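You operate a simulated robot arm through the tools that you are given. There is no shell and no other tool.

The job below is to be done with a simulated robot arm. You get a single attempt, and the scene is never put back.

## Task
Set the controls near the mat beside the bench amplifier. At the end: the meter dial is turned to ohm; the white bias knob is turned to max; the test point dial is turned to stage 2; the orange offset knob is turned to max; the module volume knob is turned to max; whatever was shut is shut again. Leave all else as you found it, and nothing knocked over.

The check looks at the end state, three seconds after you hand in, the way a careful person would. Anything else that was tipped, shoved, dropped, spilled or broken makes it a failure.

## Robot
A 6-joint arm with a two-finger parallel gripper, fixed in place. Base frame: the origin is on the floor under the middle of its stand, x ahead of it, y to its left, z up. Readings come in mm, rad, newtons and seconds.
With the tool pointing down near the work surface it reaches from about 240 to 640 mm from the base axis. Its first joint turns from -1.152 to 1.152 rad. Payload 2.7 kg.
The tool frame sits at the grasp point between the pads (the TCP): z along the fingers, y along the line on which they close. The tips reach 23 mm beyond it. Largest opening 94 mm; finger width 38, thickness 10; the body of the gripper, 54 by 96 mm, starts 39 mm behind the TCP.
Orientation is that of the tool frame in the base frame, as [roll, pitch, yaw] about the fixed x, y, z axes, in that order (R = Rz(yaw) Ry(pitch) Rx(roll)). With the fingers straight down and closing along the base's y, the tool's x points along the base's -x, its y along +y and its z along -z.

## Interface
- The arm moves only by the tool servo_tool. Its arguments are lists of equal length, an entry for each row: "linear": the shift along the tool's x, y, z in mm, a list of three; "rotation": the turn, a rotation vector about the tool's x, y, z in rad, a list of three. In form: {"linear": [[x, y, z], ...], "rotation": [[wx, wy, wz], ...]}. A call has 1 to 20 rows; each row is the pose to reach, as a shift and turn from the pose commanded when the call began, along the tool's axes at that moment. "grip" is the opening, from 0 (shut) to 1 (fully open), set as the call begins (left out, the last holds). Rows are played at 5 a second. More than 50 mm and 0.15 rad between two rows, or a gripper value outside its range, and nothing of the call is played. A pose out of reach is approached as far as the arm can. The call stops where the force on the tool passes 40 N (or 10 N more than at its start, if that is more) or the arm is blocked; 0.2 s more then pass. Each finger travels about 45 mm/s and halts on what it meets, pressing with about 34 N; the grip force reading is that of the motor and also rises with nothing between the fingers. The clock runs only during rows and for 0.2 s after the last one: add rows that repeat a pose to give the fingers time. It gives the time, the measured TCP pose, the force on the tool (base axes), the opening and the grip force at its end, in the units of the frame above (readings bear some noise), with the torque about the TCP (base axes, N m) and any sound that the robot's microphone picked up, and new pictures: "show" is both (left out), scene, wrist or none.
- Cameras (640 x 400 px; columns grow to the right, rows downward): "scene" is fixed at [73.1, -424, 1422.9]; the picture's right is [0.82, -0.57, 0.00], its down [-0.22, -0.32, -0.92] and it looks along [0.53, 0.76, -0.38] (base axes); focal length 311 px, centre (320, 200). "wrist" rides on the gripper at [87, 16, -75] in the tool frame; the picture's right is [-0.18, 0.98, 0.00], its down [-0.58, -0.11, -0.81] and it looks along [-0.79, -0.15, 0.59] (tool axes); focal length 243 px, centre (320, 200). There is no depth. A picture from a camera that has moved, and an enlarged one, comes with that camera's place and axes in the base frame and with its lens.
- inspect(camera, box): a new picture of the part [left, top, right, bottom] of that camera's present view, enlarged. It takes no simulated time.
- job_done(): hands the job in; it is judged then, once.

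Places have to be worked out from the pictures, the camera data and where the tool is seen. Open the gripper and draw the arm clear of the work before you hand the job in, unless the task says otherwise.

The tools are called after "Request:" as name(argument=value, ...) on one line, values as JSON. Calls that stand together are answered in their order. servo_tool: Moves the arm, as the interface text tells. Its arguments: {"type":"object","properties":{"linear":{"type":"array"},"rotation":{"type":"array"},"grip":{"type":"number"},"show":{"type":"string","enum":["both","scene","wrist","none"]}},"required":["linear","rotation"]} The other tools are called the same way: inspect (camera, box) takes an enlarged picture of a part of a camera's view; job_done () hands the job in.

At the start:

```text
time_s: 0.0
tool_pos: [302.1, 224.2, 1214.9]
tcp_rot: [-3.141, 0.0, 3.141]
force: [0.0, -0.1, 0.8]
wrist_torque: [0.0, -0.01, 0.0]
opening: 94.0
gripper_force: 0.2
```

scene: 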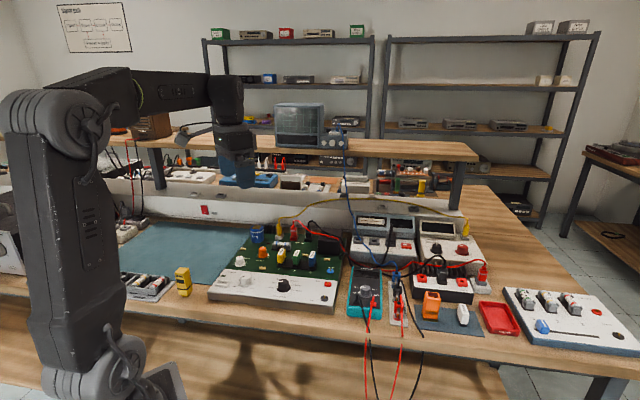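
wrist: 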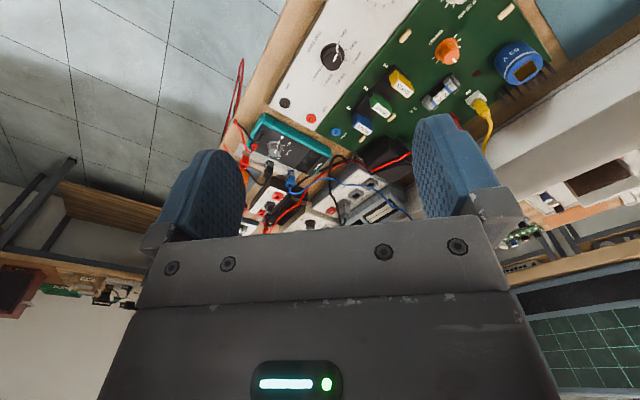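

I'll start by looking closely at the scene from both cameras before any motion.

Request:
inspect(camera="scene", box=[200, 210, 360, 310])

Request:
inspect(camera="scene", box=[340, 210, 500, 340])

Request:
inspect(camera="wrist", box=[220, 0, 580, 240])

Request:
inspect(camera="scene", box=[480, 270, 640, 370])

Request:
inspect(camera="scene", box=[80, 200, 260, 310])

```text
4.00 times, centred on (280, 260) of scene
camera zoom: at [73.1, -424.0, 1422.9], right [0.82, -0.57, 0.0], down [-0.22, -0.32, -0.92], along [0.53, 0.76, -0.38], focal length 1245 px, centre (480, -40)
```

zoom: 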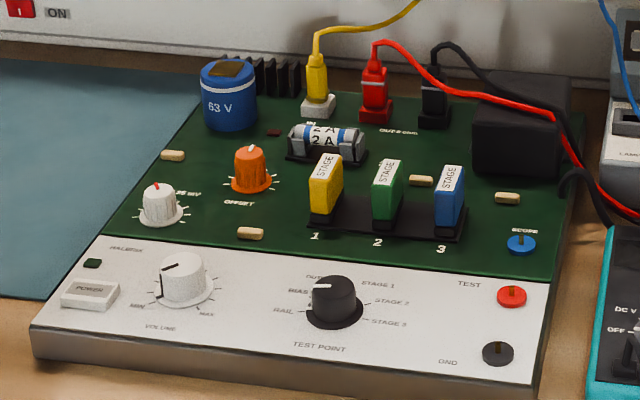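

```text
3.08 times, centred on (420, 275) of scene
camera zoom: at [73.1, -424.0, 1422.9], right [0.82, -0.57, 0.0], down [-0.22, -0.32, -0.92], along [0.53, 0.76, -0.38], focal length 958 px, centre (12, -31)
```

zoom: 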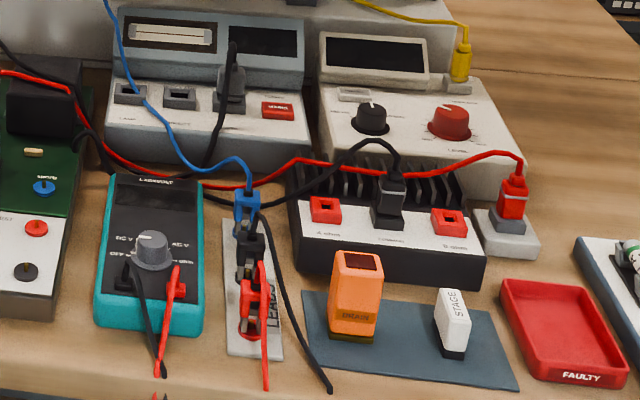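

```text
1.67 times, centred on (400, 120) of wrist
camera zoom: at [214.7, 240.0, 1288.7], right [0.18, 0.98, 0.0], down [0.58, -0.11, 0.81], along [0.79, -0.15, -0.59], focal length 404 px, centre (187, 333)
```

zoom: 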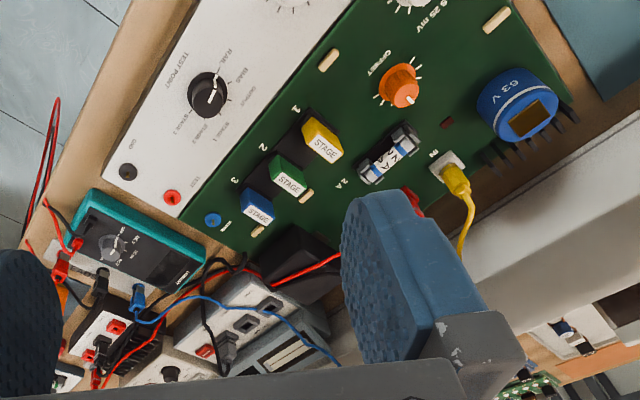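

```text
4.00 times, centred on (560, 320) of scene
camera zoom: at [73.1, -424.0, 1422.9], right [0.82, -0.57, 0.0], down [-0.22, -0.32, -0.92], along [0.53, 0.76, -0.38], focal length 1245 px, centre (-640, -280)
```

zoom: 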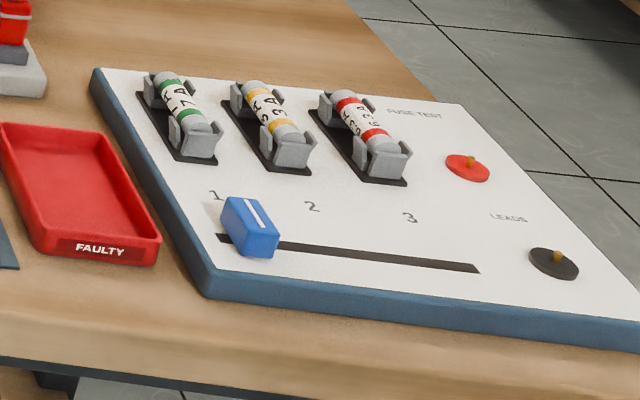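

```text
3.56 times, centred on (170, 255) of scene
camera zoom: at [73.1, -424.0, 1422.9], right [0.82, -0.57, 0.0], down [-0.22, -0.32, -0.92], along [0.53, 0.76, -0.38], focal length 1107 px, centre (853, 4)
```

zoom: 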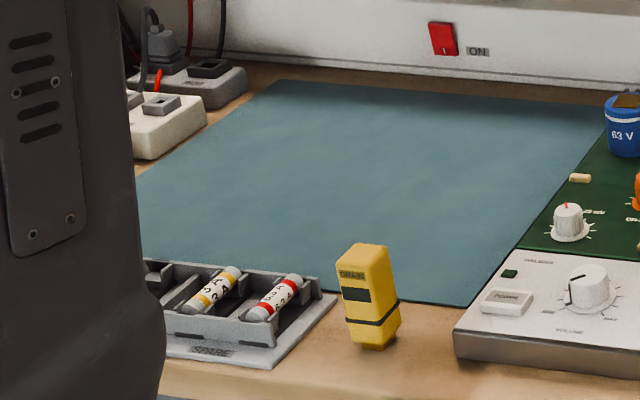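

The amplifier board carries the volume, test point, white bias and orange offset knobs; the meter is the teal unit to its right. I'll zoom in further on each control to read its marks and pointer.

Request:
inspect(camera="scene", box=[226, 252, 274, 292])

Request:
inspect(camera="scene", box=[262, 270, 312, 302])

Request:
inspect(camera="scene", box=[228, 240, 276, 270])

Request:
inspect(camera="scene", box=[342, 262, 412, 322])

Request:
inspect(camera="wrist", box=[300, 0, 540, 120])

Request:
inspect(camera="wrist", box=[240, 100, 340, 180])

```text
10.00 times, centred on (250, 272) of scene
camera zoom: at [73.1, -424.0, 1422.9], right [0.82, -0.57, 0.0], down [-0.22, -0.32, -0.92], along [0.53, 0.76, -0.38], focal length 3113 px, centre (1020, -520)
```

zoom: 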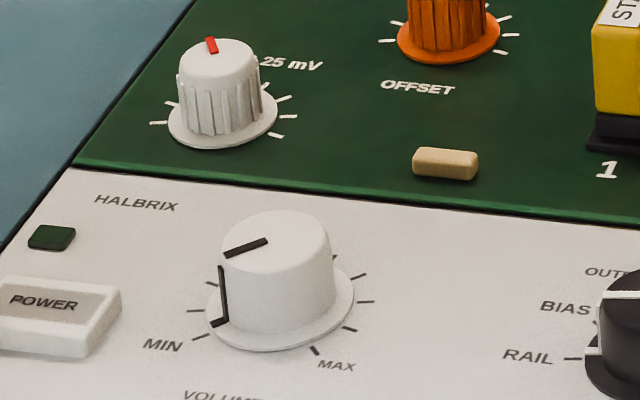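

```text
12.50 times, centred on (287, 286) of scene
camera zoom: at [73.1, -424.0, 1422.9], right [0.82, -0.57, 0.0], down [-0.22, -0.32, -0.92], along [0.53, 0.76, -0.38], focal length 3891 px, centre (732, -875)
```

zoom: 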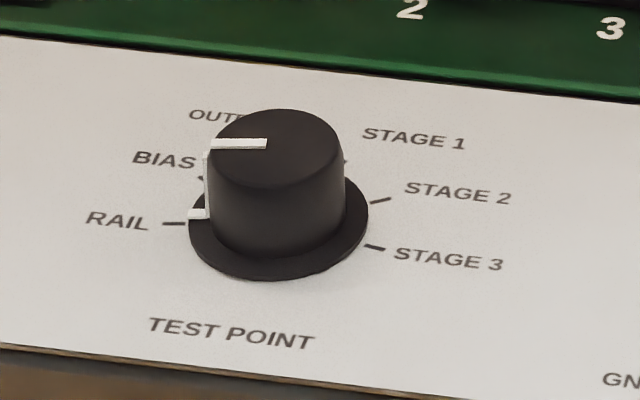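

```text
13.33 times, centred on (252, 255) of scene
camera zoom: at [73.1, -424.0, 1422.9], right [0.82, -0.57, 0.0], down [-0.22, -0.32, -0.92], along [0.53, 0.76, -0.38], focal length 4150 px, centre (1227, -533)
```

zoom: 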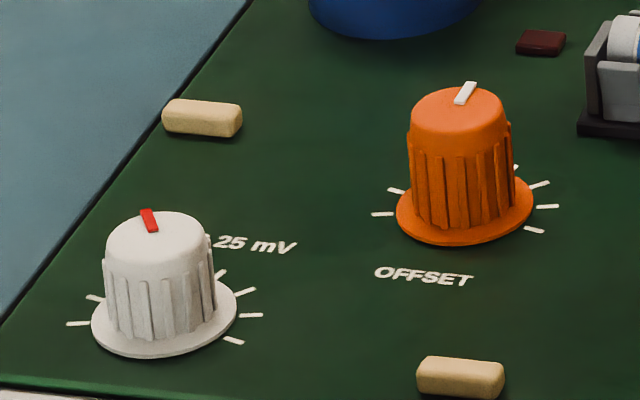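

```text
6.67 times, centred on (377, 292) of scene
camera zoom: at [73.1, -424.0, 1422.9], right [0.82, -0.57, 0.0], down [-0.22, -0.32, -0.92], along [0.53, 0.76, -0.38], focal length 2075 px, centre (-60, -413)
```

zoom: 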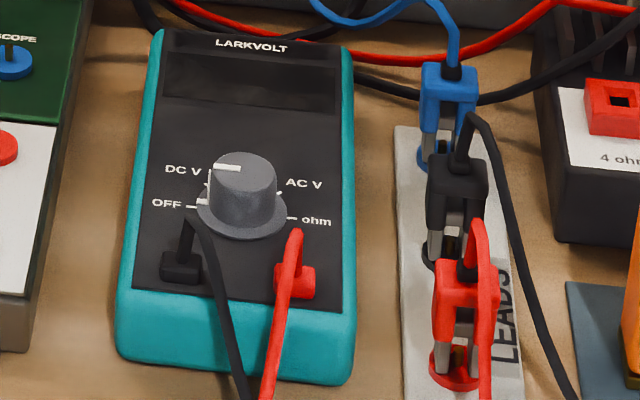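

```text
2.67 times, centred on (420, 60) of wrist
camera zoom: at [214.7, 240.0, 1288.7], right [0.18, 0.98, 0.0], down [0.58, -0.11, 0.81], along [0.79, -0.15, -0.59], focal length 647 px, centre (53, 573)
```

zoom: 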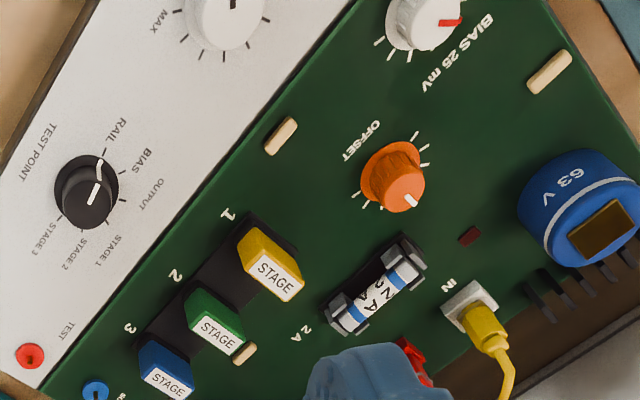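

```text
5.00 times, centred on (290, 140) of wrist
camera zoom: at [214.7, 240.0, 1288.7], right [0.18, 0.98, 0.0], down [0.58, -0.11, 0.81], along [0.79, -0.15, -0.59], focal length 1213 px, centre (470, 500)
```

zoom: 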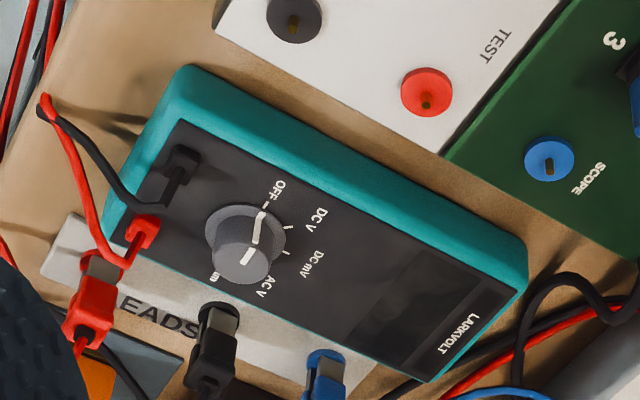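

I estimate the knob tops from the two views (approximately): test point (395,227,877), volume (319,303,886), bias (343,404,886), offset (421,405,892) and meter dial (566,72,878). I'll lower the tool to above the test point knob at z≈1000 for a closer look.

Request:
servo_tool(linear=[[-15, 0, 35], [-31, 0, 72], [-46, 1, 108], [-62, 2, 143], [-78, 2, 179], [-93, 3, 205], [-93, 3, 205]], rotation=[[0, 0, 0], [0, 0, 0], [0, 0, 0], [0, 0, 0], [0, 0, 0], [0, 0, 0], [0, 0, 0]])

```text
time_s: 1.6
tool_pos: [394.3, 228.0, 1010.6]
tcp_rot: [3.14, 0.001, -3.141]
force: [0.1, 0.0, -0.2]
wrist_torque: [-0.03, 0.05, 0.0]
opening: 93.8
gripper_force: 0.1
camera wrist: at [307.9, 243.0, 1084.2], right [0.18, 0.98, 0.0], down [0.58, -0.11, 0.81], along [0.79, -0.15, -0.59], focal length 243 px, centre (320, 200)
```

scene: 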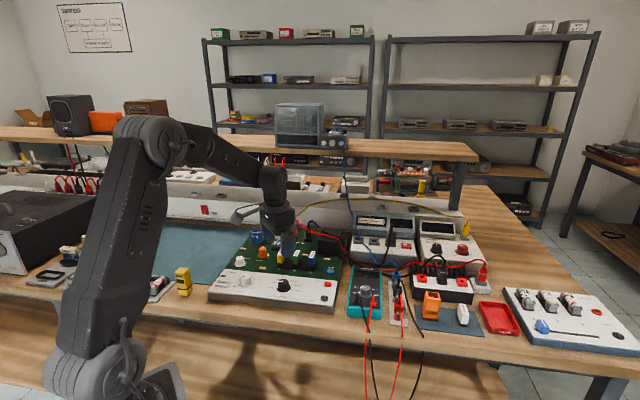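
wrist: 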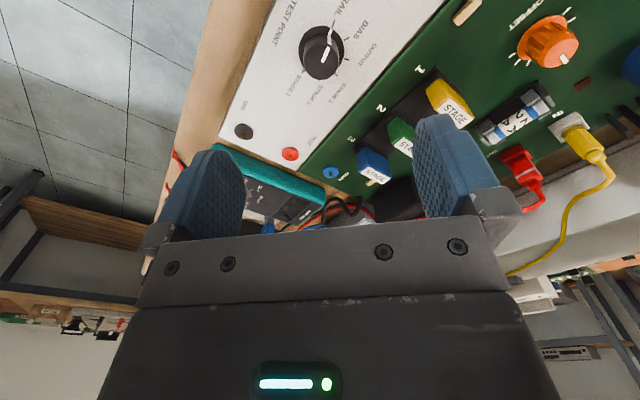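

The arm has moved aside, revealing more of the left of the bench. I'll check that region for a "bench amplifier" and other controls, and zoom in on the new wrist view.

Request:
inspect(camera="scene", box=[0, 180, 120, 300])

Request:
inspect(camera="scene", box=[100, 130, 260, 230])

Request:
inspect(camera="wrist", box=[260, 0, 420, 100])

Request:
inspect(camera="wrist", box=[480, 0, 640, 100])

Request:
inspect(camera="scene", box=[200, 210, 360, 310])

```text
3.33 times, centred on (60, 240) of scene
camera zoom: at [73.2, -424.0, 1422.9], right [0.82, -0.57, 0.0], down [-0.22, -0.32, -0.92], along [0.53, 0.76, -0.38], focal length 1038 px, centre (1187, 67)
```

zoom: 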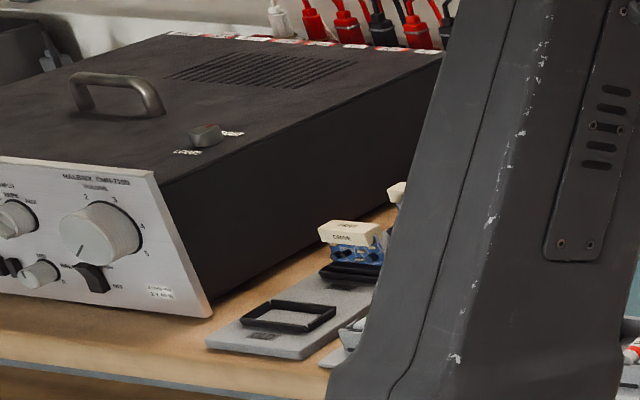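

```text
4.00 times, centred on (180, 180) of scene
camera zoom: at [73.2, -424.0, 1422.9], right [0.82, -0.57, 0.0], down [-0.22, -0.32, -0.92], along [0.53, 0.76, -0.38], focal length 1245 px, centre (880, 280)
```

zoom: 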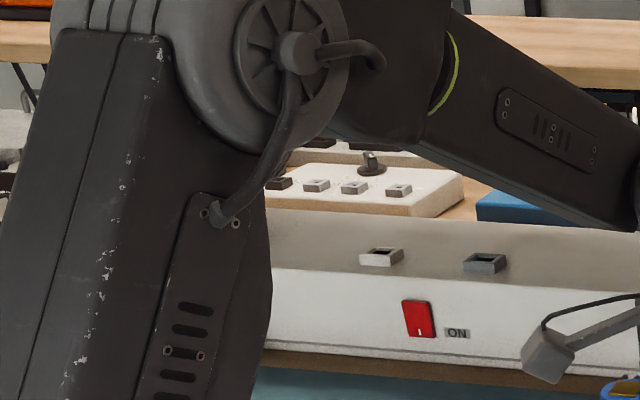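

```text
4.00 times, centred on (340, 50) of wrist
camera zoom: at [307.9, 243.0, 1084.2], right [0.18, 0.98, 0.0], down [0.58, -0.11, 0.81], along [0.79, -0.15, -0.59], focal length 970 px, centre (240, 800)
```

zoom: 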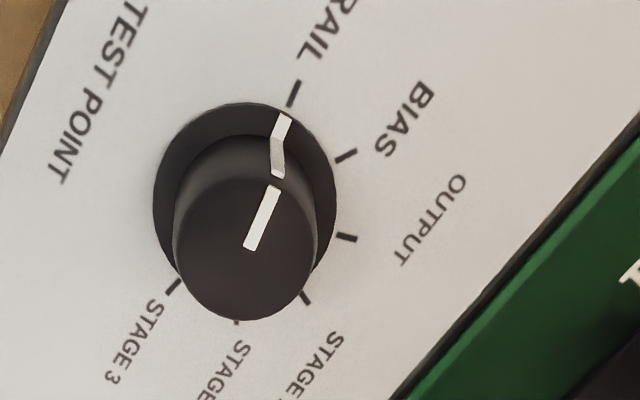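

```text
4.00 times, centred on (560, 50) of wrist
camera zoom: at [307.9, 243.0, 1084.2], right [0.18, 0.98, 0.0], down [0.58, -0.11, 0.81], along [0.79, -0.15, -0.59], focal length 970 px, centre (-640, 800)
```

zoom: 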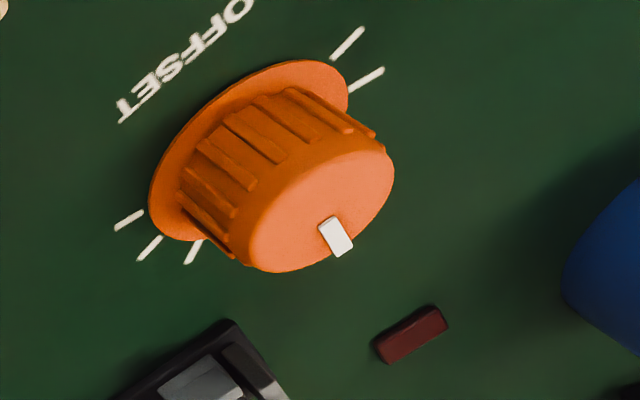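

```text
4.00 times, centred on (280, 260) of scene
camera zoom: at [73.2, -424.0, 1422.9], right [0.82, -0.57, 0.0], down [-0.22, -0.32, -0.92], along [0.53, 0.76, -0.38], focal length 1245 px, centre (480, -40)
```

zoom: 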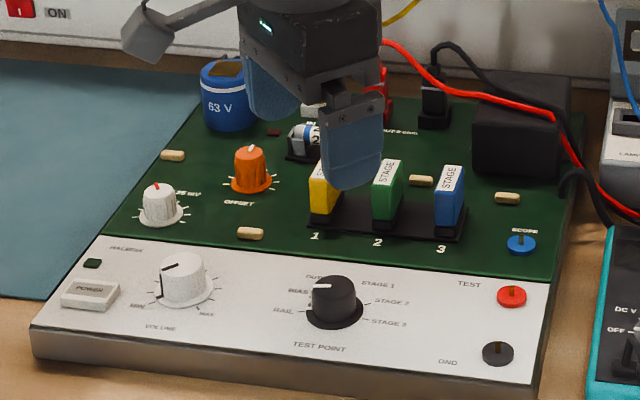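

The real bench amplifier sits at the far left, so the HALBRIX board is the module whose volume knob is wanted. Tick marks around the test point knob fit a circle centred near (402,226), with the board at about 45° and 40° between positions. At this safe height I'll test how far the wrist can rotate clockwise.

Request:
servo_tool(linear=[[0, 0, 0], [0, 0, 0], [0, 0, 0], [0, 0, 0], [0, 0, 0], [0, 0, 0], [0, 0, 0], [0, 0, 0], [0, 0, 0], [0, 0, 0], [0, 0, 0], [0, 0, 0], [0, 0, 0], [0, 0, 0], [0, 0, 0], [0, 0, 0], [0, 0, 0], [0, 0, 0], [0, 0, 0], [0, 0, 0]], rotation=[[0, 0, 0.14], [0, 0, 0.28], [0, 0, 0.42], [0, 0, 0.56], [0, 0, 0.7], [0, 0, 0.84], [0, 0, 0.98], [0, 0, 1.12], [0, 0, 1.26], [0, 0, 1.4], [0, 0, 1.54], [0, 0, 1.68], [0, 0, 1.82], [0, 0, 1.96], [0, 0, 2.1], [0, 0, 2.24], [0, 0, 2.38], [0, 0, 2.52], [0, 0, 2.66], [0, 0, 2.8]])

```text
time_s: 5.8
tool_pos: [426.9, 114.9, 983.3]
tcp_rot: [-3.06, -0.017, 0.412]
force: [-0.3, -0.6, -0.1]
wrist_torque: [0.01, 0.01, -0.03]
opening: 94.1
gripper_force: 0.1
out of reach, approached as far as the arm can: row 18, 19, 20
camera wrist: at [513.6, 129.1, 1057.6], right [0.23, -0.97, -0.08], down [-0.56, -0.2, 0.8], along [-0.8, -0.13, -0.59], focal length 243 px, centre (320, 200)
```

scene: 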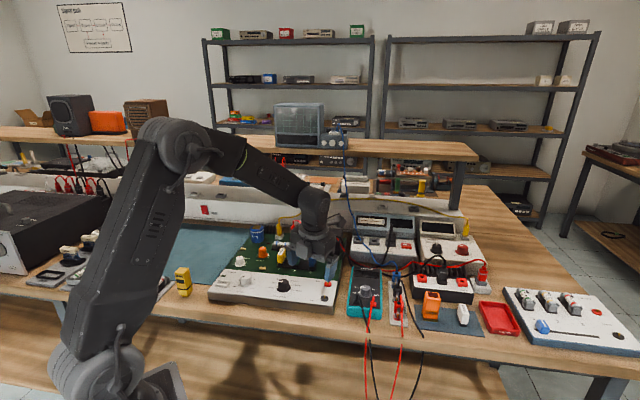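
wrist: 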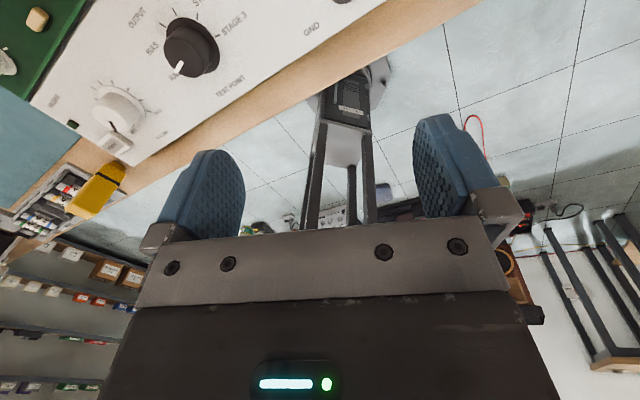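

The wrist reached its clockwise limit at about +2.4 rad from the start and the arm drifted, so I'll avoid that bound. I'll now rotate back and see where the commanded pose stands.

Request:
servo_tool(linear=[[0, 0, 0], [0, 0, 0], [0, 0, 0], [0, 0, 0], [0, 0, 0]], rotation=[[0, 0, -0.14], [0, 0, -0.28], [0, 0, -0.42], [0, 0, -0.5], [0, 0, -0.5]])

```text
time_s: 7.0
tool_pos: [427.3, 116.1, 983.8]
tcp_rot: [-3.078, -0.053, 0.915]
force: [0.4, -0.6, -0.3]
wrist_torque: [-0.01, -0.01, -0.01]
opening: 94.0
gripper_force: 0.1
camera wrist: at [494.0, 168.6, 1060.6], right [0.67, -0.74, -0.07], down [-0.43, -0.46, 0.78], along [-0.61, -0.49, -0.62], focal length 243 px, centre (320, 200)
```

scene: 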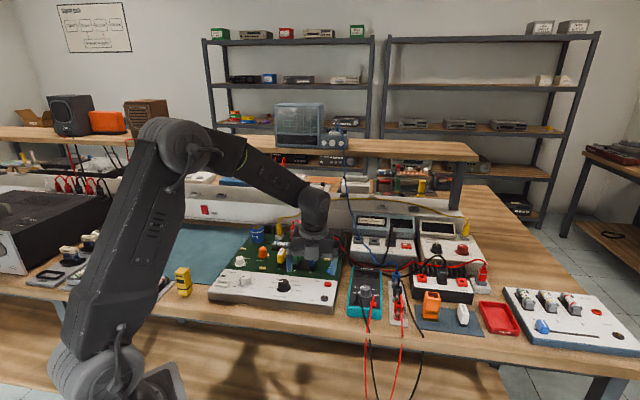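
wrist: 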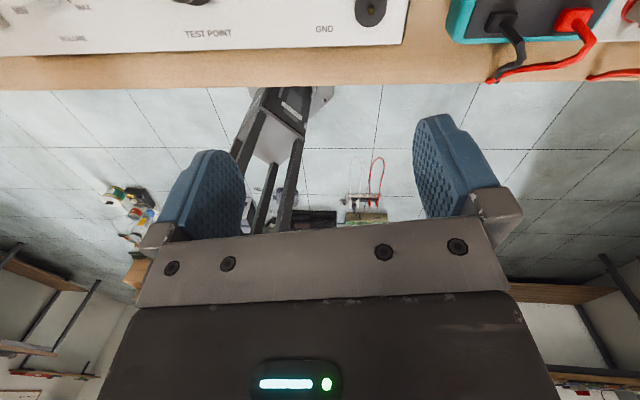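

The commanded pose follows the actual one, at (427,116,984) with a small residual tilt. I'll remove the tilt and move back over the test point knob at (402,226,1000).

Request:
servo_tool(linear=[[0, 0, -6], [24, -29, -6.5], [48, -58, -6.6], [72.8, -87.5, -6.8], [72.8, -87.5, -6.8]], rotation=[[-0.0636, -0.053, 0], [-0.0636, -0.053, 0], [-0.0636, -0.053, 0], [-0.0636, -0.053, 0], [-0.0636, -0.053, 0]], show="none")

```text
time_s: 8.2
tool_pos: [402.6, 227.8, 1000.1]
tcp_rot: [-3.14, -0.001, 0.913]
force: [-0.4, 0.9, -0.5]
wrist_torque: [0.0, 0.05, 0.0]
opening: 94.1
gripper_force: 0.0
```

The tilt is gone and the tool is at (402.6,227.8,1000). I'll rotate counter-clockwise to bring the camera around to the front of the board.

Request:
servo_tool(linear=[[0, 0, 0], [0, 0, 0], [0, 0, 0], [0, 0, 0], [0, 0, 0], [0, 0, 0], [0, 0, 0], [0, 0, 0], [0, 0, 0], [0, 0, 0], [0, 0, 0], [0, 0, 0], [0, 0, 0], [0, 0, 0], [0, 0, 0], [0, 0, 0], [0, 0, 0], [0, 0, 0], [0, 0, 0], [0, 0, 0]], rotation=[[0, 0, -0.14], [0, 0, -0.28], [0, 0, -0.42], [0, 0, -0.56], [0, 0, -0.7], [0, 0, -0.84], [0, 0, -0.98], [0, 0, -1.12], [0, 0, -1.26], [0, 0, -1.4], [0, 0, -1.54], [0, 0, -1.68], [0, 0, -1.82], [0, 0, -1.96], [0, 0, -2.1], [0, 0, -2.24], [0, 0, -2.38], [0, 0, -2.52], [0, 0, -2.66], [0, 0, -2.8]], show="wrist")

Request:
servo_tool(linear=[[0, 0, 0], [0, 0, 0], [0, 0, 0], [0, 0, 0], [0, 0, 20], [0, 0, 40], [0, 0, 50], [0, 0, 50]], rotation=[[0, 0, -0.14], [0, 0, -0.28], [0, 0, -0.42], [0, 0, -0.56], [0, 0, -0.65], [0, 0, -0.65], [0, 0, -0.65], [0, 0, -0.65]], grip=0.6)

```text
time_s: 12.4
tool_pos: [402.0, 227.8, 999.5]
tcp_rot: [-3.141, 0.0, -2.566]
force: [-0.8, 0.5, 0.1]
wrist_torque: [0.04, -0.02, -0.02]
opening: 93.9
gripper_force: 0.1
camera wrist: at [321.0, 193.1, 1073.3], right [-0.38, 0.92, 0.0], down [0.55, 0.23, 0.81], along [0.75, 0.31, -0.59], focal length 243 px, centre (320, 200)
```

wrist: 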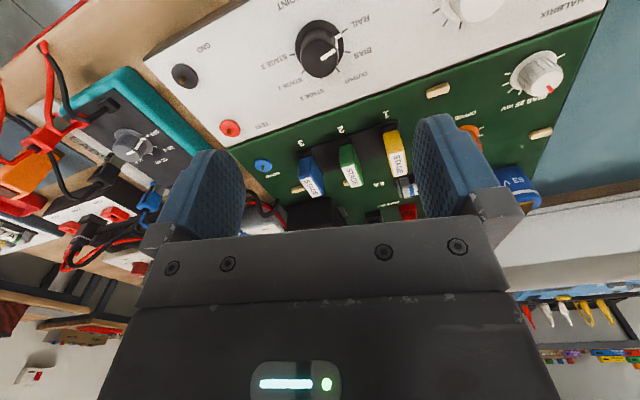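

```text
time_s: 14.2
tool_pos: [402.2, 227.7, 948.6]
tcp_rot: [-3.141, 0.0, -1.918]
force: [-0.9, -0.6, -0.1]
wrist_torque: [0.0, 0.02, 0.02]
opening: 56.6
gripper_force: 0.0
camera wrist: at [357.6, 150.7, 1023.3], right [-0.86, 0.51, 0.0], down [0.3, 0.51, 0.81], along [0.41, 0.69, -0.59], focal length 243 px, centre (320, 200)
```

scene: 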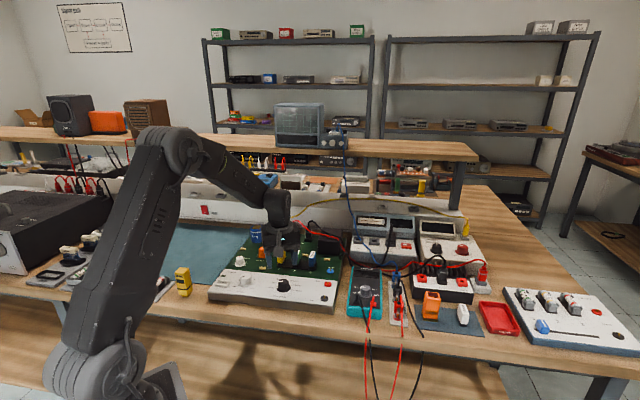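
wrist: 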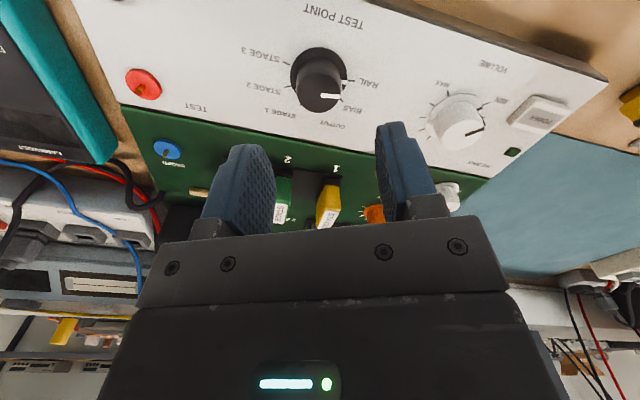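

Now the camera is in front with the knob under the fingers. I'll zoom in to refine the test point knob's centre and height.

Request:
inspect(camera="wrist", box=[240, 20, 400, 120])

Request:
inspect(camera="wrist", box=[400, 40, 560, 140])

```text
4.00 times, centred on (320, 70) of wrist
camera zoom: at [357.6, 150.7, 1023.3], right [-0.86, 0.51, 0.0], down [0.3, 0.51, 0.81], along [0.41, 0.69, -0.59], focal length 970 px, centre (320, 720)
```

zoom: 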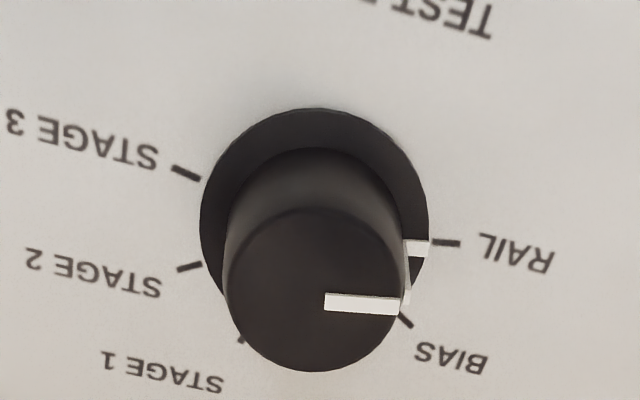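

```text
4.00 times, centred on (480, 90) of wrist
camera zoom: at [357.6, 150.7, 1023.3], right [-0.86, 0.51, 0.0], down [0.3, 0.51, 0.81], along [0.41, 0.69, -0.59], focal length 970 px, centre (-320, 640)
```

zoom: 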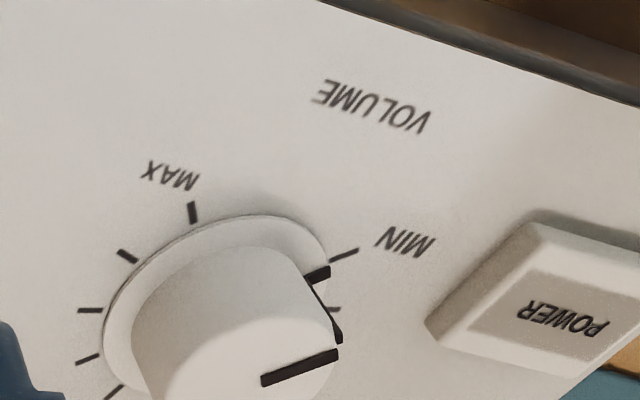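

Triangulating from two wrist views puts the test point knob axis at (403.3,226.0), top z≈868, diameter ≈29.5 mm, and skirt at z≈844. I'll shift by (+0.6,−1.4) mm in tool axes, descend to just above the knob and narrow the opening to check centring.

Request:
servo_tool(linear=[[0.6, -1.4, 15], [0.6, -1.4, 35], [0.6, -1.4, 43], [0.6, -1.4, 43], [0.6, -1.4, 43]], rotation=[[0, 0, 0], [0, 0, 0], [0, 0, 0], [0, 0, 0], [0, 0, 0]], grip=0.45)

```text
time_s: 15.4
tool_pos: [404.7, 226.0, 906.1]
tcp_rot: [3.14, 0.0, -1.917]
force: [-0.2, 0.0, 0.9]
wrist_torque: [0.02, 0.02, -0.03]
opening: 42.2
gripper_force: 0.1
camera wrist: at [358.9, 149.5, 980.1], right [-0.86, 0.51, 0.0], down [0.3, 0.51, 0.81], along [0.41, 0.69, -0.59], focal length 243 px, centre (320, 200)
```

scene: 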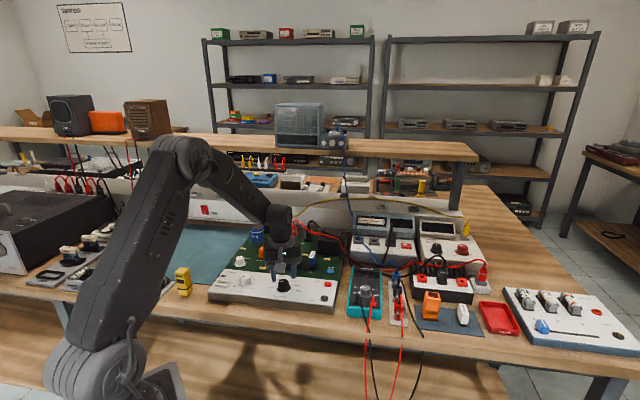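
wrist: 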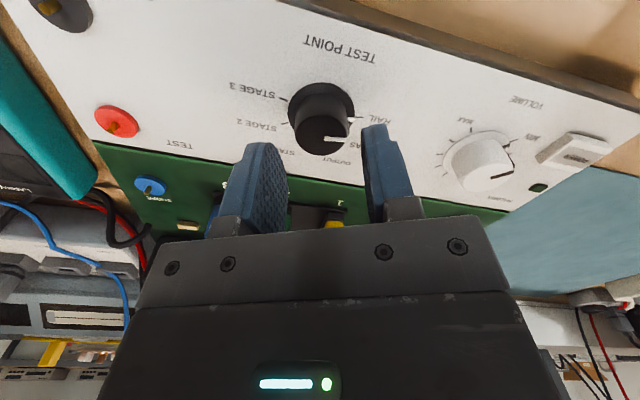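

Request:
inspect(camera="wrist", box=[220, 60, 420, 200])

Request:
inspect(camera="scene", box=[250, 225, 330, 305])

```text
2.86 times, centred on (320, 130) of wrist
camera zoom: at [358.9, 149.5, 980.1], right [-0.86, 0.51, 0.0], down [0.3, 0.51, 0.81], along [0.41, 0.69, -0.59], focal length 693 px, centre (320, 400)
```

zoom: 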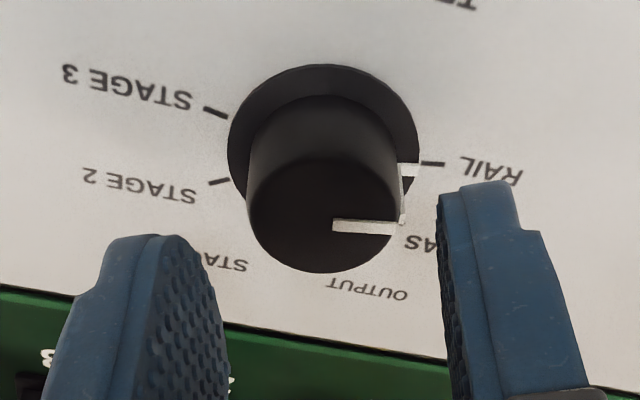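

```text
5.00 times, centred on (290, 265) of scene
camera zoom: at [73.1, -424.0, 1422.9], right [0.82, -0.57, 0.0], down [-0.22, -0.32, -0.92], along [0.53, 0.76, -0.38], focal length 1556 px, centre (470, -125)
```

zoom: 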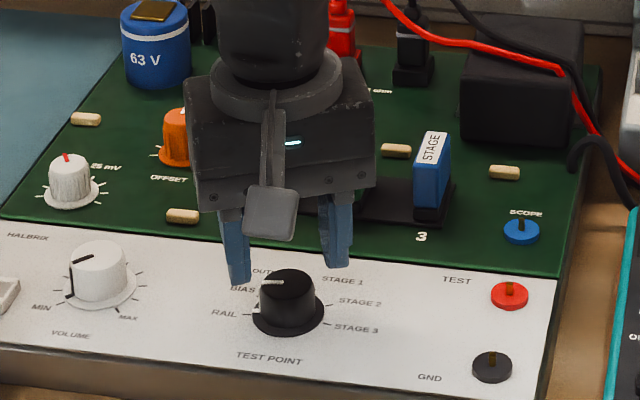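

Careful ellipse fitting across the two closer views gives the knob top at z≈872 and skirt top at z≈852, with the knob centred to within ~0.6 mm. I'll shift x by −0.6 and descend so the tips sit at about z=857, above the skirt.

Request:
servo_tool(linear=[[-0.6, 0, 10], [-0.6, 0, 18], [-0.6, 0, 26], [-0.6, 0, 26]], rotation=[[0, 0, 0], [0, 0, 0], [0, 0, 0], [0, 0, 0]])

Request:
inspect(camera="wrist", box=[220, 80, 420, 220])

Request:
inspect(camera="scene", box=[255, 245, 315, 305])

```text
time_s: 16.4
tool_pos: [404.2, 226.1, 881.1]
tcp_rot: [-3.141, -0.001, -1.917]
force: [0.1, -0.6, 0.2]
wrist_torque: [0.03, 0.0, -0.04]
opening: 42.2
gripper_force: 0.0
camera wrist: at [359.3, 149.9, 954.5], right [-0.86, 0.51, 0.0], down [0.3, 0.51, 0.81], along [0.41, 0.69, -0.59], focal length 243 px, centre (320, 200)
```

scene: 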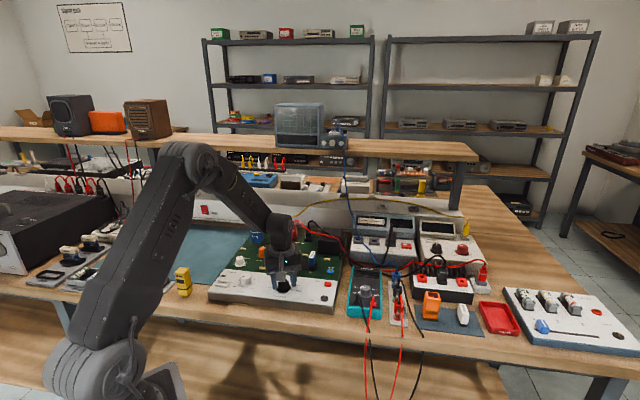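
wrist: 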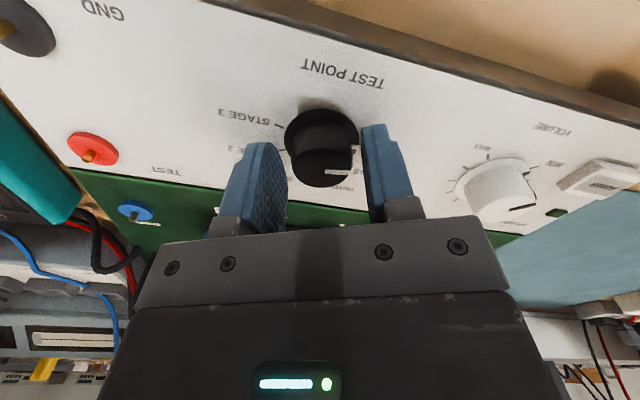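

```text
2.86 times, centred on (320, 150) of wrist
camera zoom: at [359.3, 149.9, 954.5], right [-0.86, 0.51, 0.0], down [0.3, 0.51, 0.81], along [0.41, 0.69, -0.59], focal length 693 px, centre (320, 343)
```

zoom: 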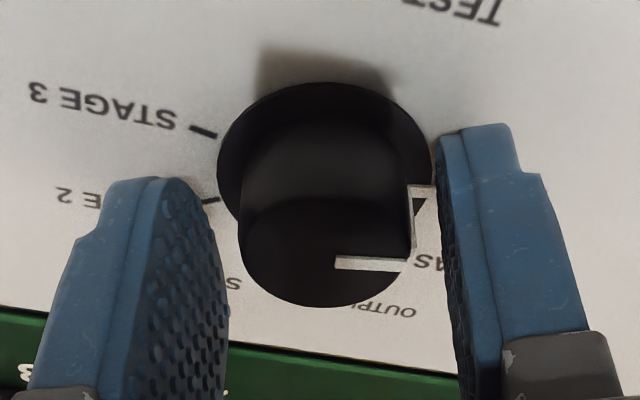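

```text
6.67 times, centred on (285, 275) of scene
camera zoom: at [73.1, -424.0, 1422.9], right [0.82, -0.57, 0.0], down [-0.22, -0.32, -0.92], along [0.53, 0.76, -0.38], focal length 2075 px, centre (553, -300)
```

zoom: 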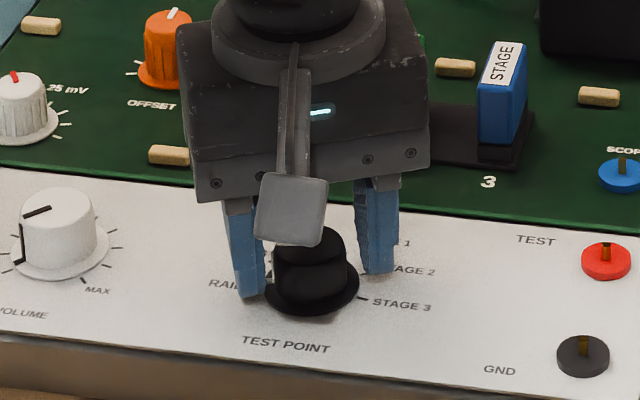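

The knob sits midway between the pads (≈5.5 mm gap each side) with the tips above the skirt. I'll close the fingers on it without moving and read the forces.

Request:
servo_tool(linear=[[0, 0, 0], [0, 0, 0], [0, 0, 0]], rotation=[[0, 0, 0], [0, 0, 0], [0, 0, 0]], grip=0.2, show="wrist")

Request:
inspect(camera="wrist", box=[220, 80, 420, 220])

```text
time_s: 17.2
tool_pos: [403.4, 225.6, 881.0]
tcp_rot: [-3.14, 0.0, -1.918]
force: [-8.1, 4.9, 1.0]
wrist_torque: [0.0, -0.15, 0.02]
opening: 30.7
gripper_force: 44.3
camera wrist: at [358.7, 150.1, 954.5], right [-0.86, 0.51, 0.0], down [0.3, 0.51, 0.81], along [0.41, 0.69, -0.59], focal length 243 px, centre (320, 200)
```

wrist: 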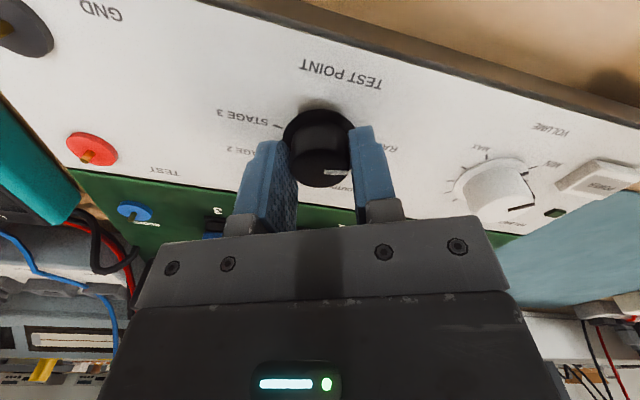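

```text
2.86 times, centred on (320, 150) of wrist
camera zoom: at [358.7, 150.1, 954.5], right [-0.86, 0.51, 0.0], down [0.3, 0.51, 0.81], along [0.41, 0.69, -0.59], focal length 693 px, centre (320, 343)
```

zoom: 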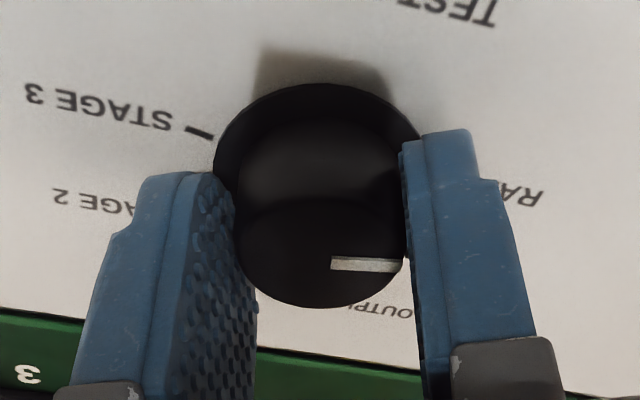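

The knob is gripped at 30.7 mm; there's a 9 N lateral push along +y of the tool, so I'm slightly off-centre. I'll nudge 0.5 mm along tool +y to relieve it.

Request:
servo_tool(linear=[[0, 0.5, 0], [0, 0.5, 0]], rotation=[[0, 0, 0], [0, 0, 0]], show="none")

```text
time_s: 17.8
tool_pos: [403.0, 226.1, 880.6]
tcp_rot: [-3.141, 0.002, -1.92]
force: [-1.6, 5.7, -2.2]
wrist_torque: [-0.51, 0.77, 0.02]
opening: 30.9
gripper_force: 45.4
```

Lateral force has dropped to a few newtons. I'll start turning clockwise by 0.7 rad (one position) and check the force and result.

Request:
servo_tool(linear=[[0, 0, 0], [0, 0, 0], [0, 0, 0], [0, 0, 0], [0, 0, 0], [0, 0, 0], [0, 0, 0]], rotation=[[0, 0, 0.12], [0, 0, 0.24], [0, 0, 0.36], [0, 0, 0.48], [0, 0, 0.6], [0, 0, 0.7], [0, 0, 0.7]], show="wrist")

Request:
inspect(camera="wrist", box=[220, 80, 420, 220])

```text
time_s: 19.4
tool_pos: [403.0, 226.2, 880.1]
tcp_rot: [3.141, -0.001, -2.619]
force: [-9.5, -3.2, 3.5]
wrist_torque: [0.37, 0.21, -0.01]
opening: 30.6
gripper_force: 45.0
camera wrist: at [320.0, 197.2, 954.5], right [-0.33, 0.94, 0.0], down [0.56, 0.2, 0.81], along [0.76, 0.27, -0.59], focal length 243 px, centre (320, 200)
```

wrist: 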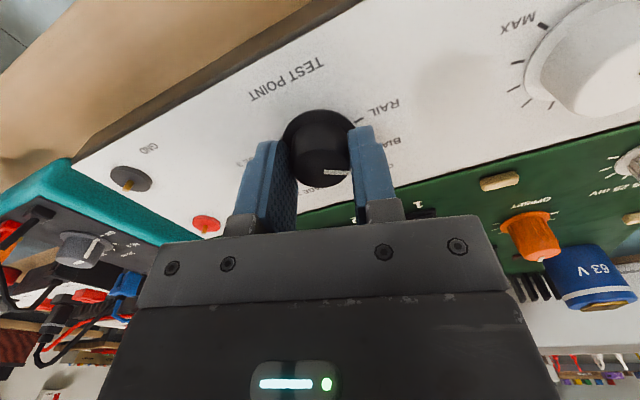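

```text
2.86 times, centred on (320, 150) of wrist
camera zoom: at [320.0, 197.2, 954.5], right [-0.33, 0.94, 0.0], down [0.56, 0.2, 0.81], along [0.76, 0.27, -0.59], focal length 693 px, centre (320, 343)
```

zoom: 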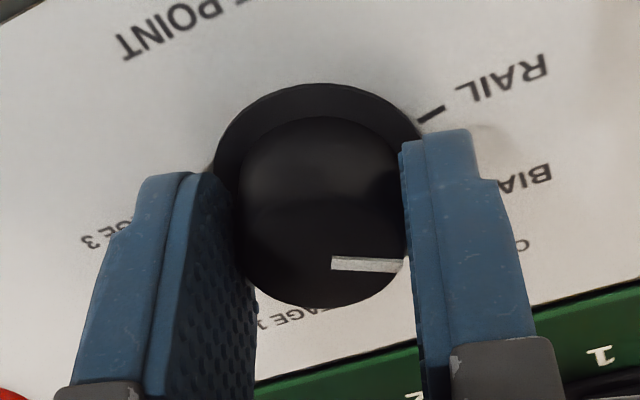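

The knob follows the grip exactly (pointer still aligned to the finger). I'll continue to a total of 160° clockwise, with a 0.4 mm correction for the small lateral force.

Request:
servo_tool(linear=[[0.4, 0, 0], [0.4, 0, 0], [0.4, 0, 0], [0.4, 0, 0], [0.4, 0, 0], [0.4, 0, 0], [0.4, 0, 0], [0.4, 0, 0], [0.4, 0, 0], [0.4, 0, 0], [0.4, 0, 0], [0.4, 0, 0], [0.4, 0, 0], [0.4, 0, 0], [0.4, 0, 0], [0.4, 0, 0], [0.4, 0, 0], [0.4, 0, 0]], rotation=[[0, 0, 0.12], [0, 0, 0.25], [0, 0, 0.38], [0, 0, 0.51], [0, 0, 0.64], [0, 0, 0.77], [0, 0, 0.9], [0, 0, 1.03], [0, 0, 1.16], [0, 0, 1.29], [0, 0, 1.42], [0, 0, 1.55], [0, 0, 1.68], [0, 0, 1.81], [0, 0, 1.93], [0, 0, 2.03], [0, 0, 2.09], [0, 0, 2.09]])

Request:
inspect(camera="wrist", box=[220, 80, 420, 220])

Request:
inspect(camera="scene", box=[255, 245, 315, 305])

```text
time_s: 23.2
tool_pos: [404.5, 227.1, 880.4]
tcp_rot: [3.139, -0.001, 1.575]
force: [5.2, 26.9, -13.5]
wrist_torque: [0.06, 0.31, -0.01]
opening: 30.6
gripper_force: 45.2
camera wrist: at [419.4, 313.5, 954.6], right [0.98, -0.18, 0.0], down [-0.11, -0.58, 0.81], along [-0.14, -0.79, -0.59], focal length 243 px, centre (320, 200)
```

scene: 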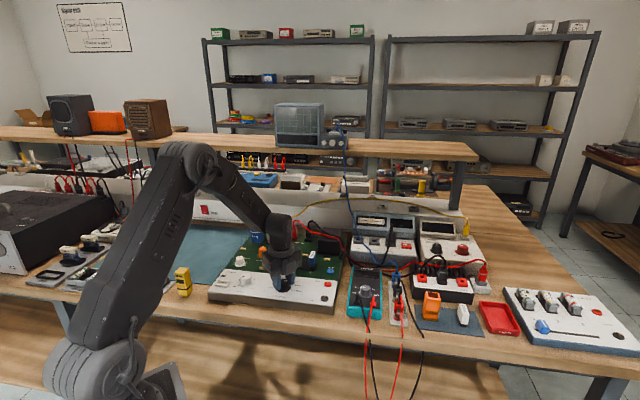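
wrist: 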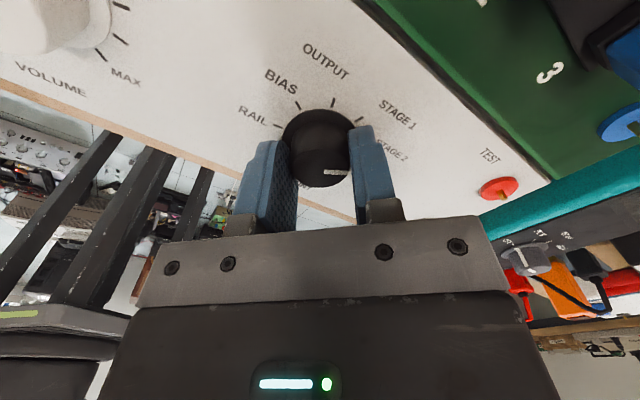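

```text
2.86 times, centred on (320, 150) of wrist
camera zoom: at [419.4, 313.5, 954.6], right [0.98, -0.18, 0.0], down [-0.11, -0.58, 0.81], along [-0.14, -0.79, -0.59], focal length 693 px, centre (320, 343)
```

zoom: 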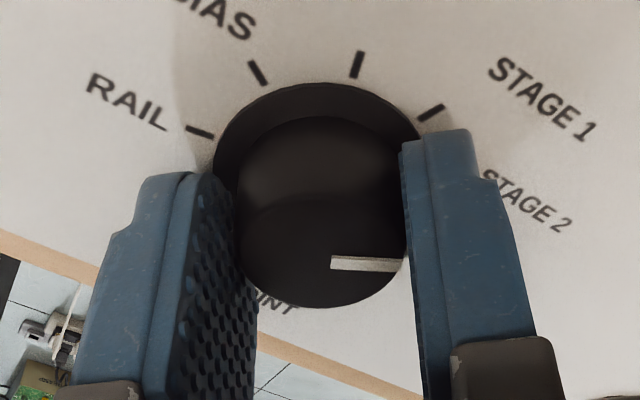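

```text
6.67 times, centred on (285, 275) of scene
camera zoom: at [73.5, -423.3, 1423.2], right [0.82, -0.57, 0.0], down [-0.22, -0.32, -0.92], along [0.53, 0.76, -0.39], focal length 2075 px, centre (553, -300)
```

zoom: 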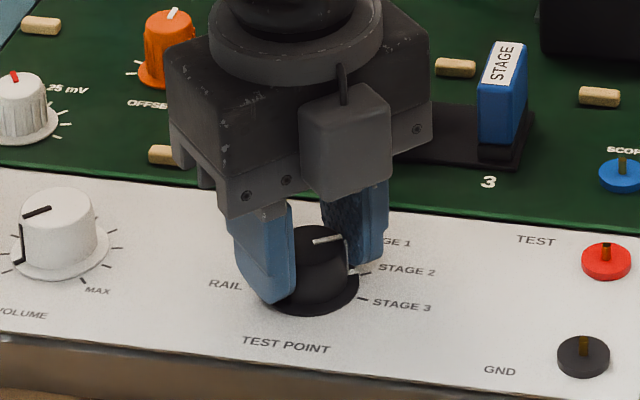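

The pointer has reached the STAGE 2 tick, but there's 27 N of lateral force along tool +x (a small eccentricity). I'll ease the tool by 1.5 mm in +x to relieve it before releasing.

Request:
servo_tool(linear=[[0.7, 0, 0], [1.5, 0, 0], [1.5, 0, 0]], rotation=[[0, 0, 0], [0, 0, 0], [0, 0, 0]], show="none")

```text
time_s: 24.0
tool_pos: [403.5, 228.4, 880.1]
tcp_rot: [3.138, -0.001, 1.574]
force: [4.9, 10.3, -8.0]
wrist_torque: [1.41, 0.21, 0.0]
opening: 30.6
gripper_force: 45.1
```

Force is down to about 10 N. I'll open the fingers, then lift 40 mm and check the pointer.

Request:
servo_tool(linear=[[0.5, 0, 0], [0.5, 0, 0], [0.5, 0, 0]], rotation=[[0, 0, 0], [0, 0, 0], [0, 0, 0]], grip=0.45, show="none")

Request:
servo_tool(linear=[[0, 0, -15], [0, 0, -30], [0, 0, -50], [0, 0, -70], [0, 0, -70]], rotation=[[0, 0, 0], [0, 0, 0], [0, 0, 0], [0, 0, 0], [0, 0, 0]])

Request:
inspect(camera="wrist", box=[240, 20, 400, 120])

Request:
inspect(camera="scene", box=[262, 270, 312, 302])

```text
time_s: 24.8
tool_pos: [404.1, 228.1, 880.5]
tcp_rot: [-3.141, 0.001, 1.574]
force: [0.9, -0.2, 0.0]
wrist_torque: [0.0, -0.01, 0.01]
opening: 42.4
gripper_force: 0.1
```

```text
time_s: 26.0
tool_pos: [402.9, 229.6, 950.9]
tcp_rot: [3.141, 0.0, 1.575]
force: [0.9, -0.3, -0.7]
wrist_torque: [-0.03, -0.02, -0.01]
opening: 42.4
gripper_force: 0.1
camera wrist: at [418.8, 314.6, 1024.5], right [0.98, -0.18, 0.0], down [-0.11, -0.58, 0.81], along [-0.15, -0.79, -0.59], focal length 243 px, centre (320, 200)
```

scene: 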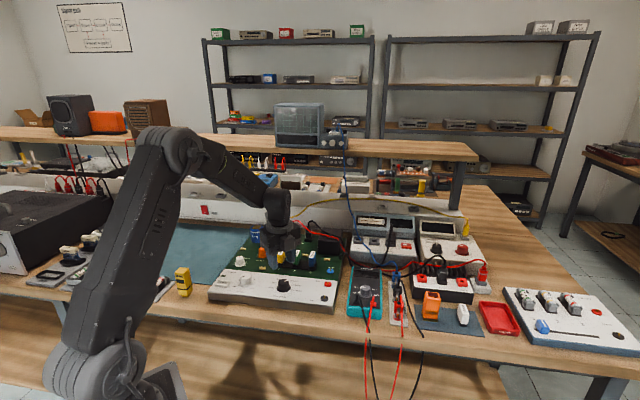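
wrist: 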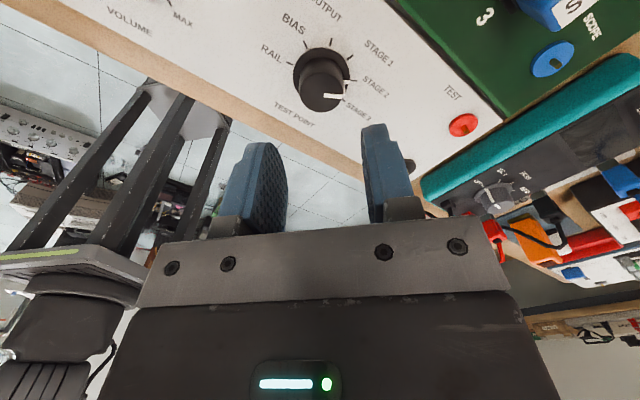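

```text
4.00 times, centred on (320, 70) of wrist
camera zoom: at [418.8, 314.6, 1024.5], right [0.98, -0.18, 0.0], down [-0.11, -0.58, 0.81], along [-0.15, -0.79, -0.59], focal length 970 px, centre (320, 720)
```

zoom: 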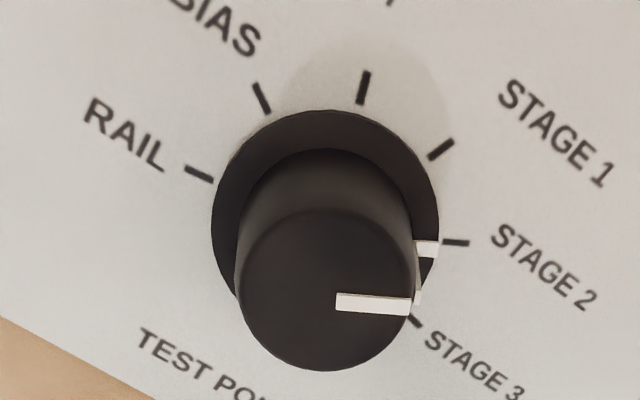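

```text
12.50 times, centred on (287, 286) of scene
camera zoom: at [73.1, -424.0, 1422.9], right [0.82, -0.57, 0.0], down [-0.22, -0.32, -0.92], along [0.53, 0.76, -0.38], focal length 3891 px, centre (732, -875)
```

zoom: 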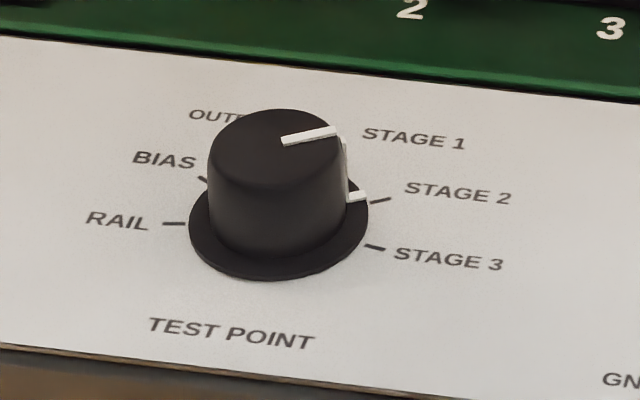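

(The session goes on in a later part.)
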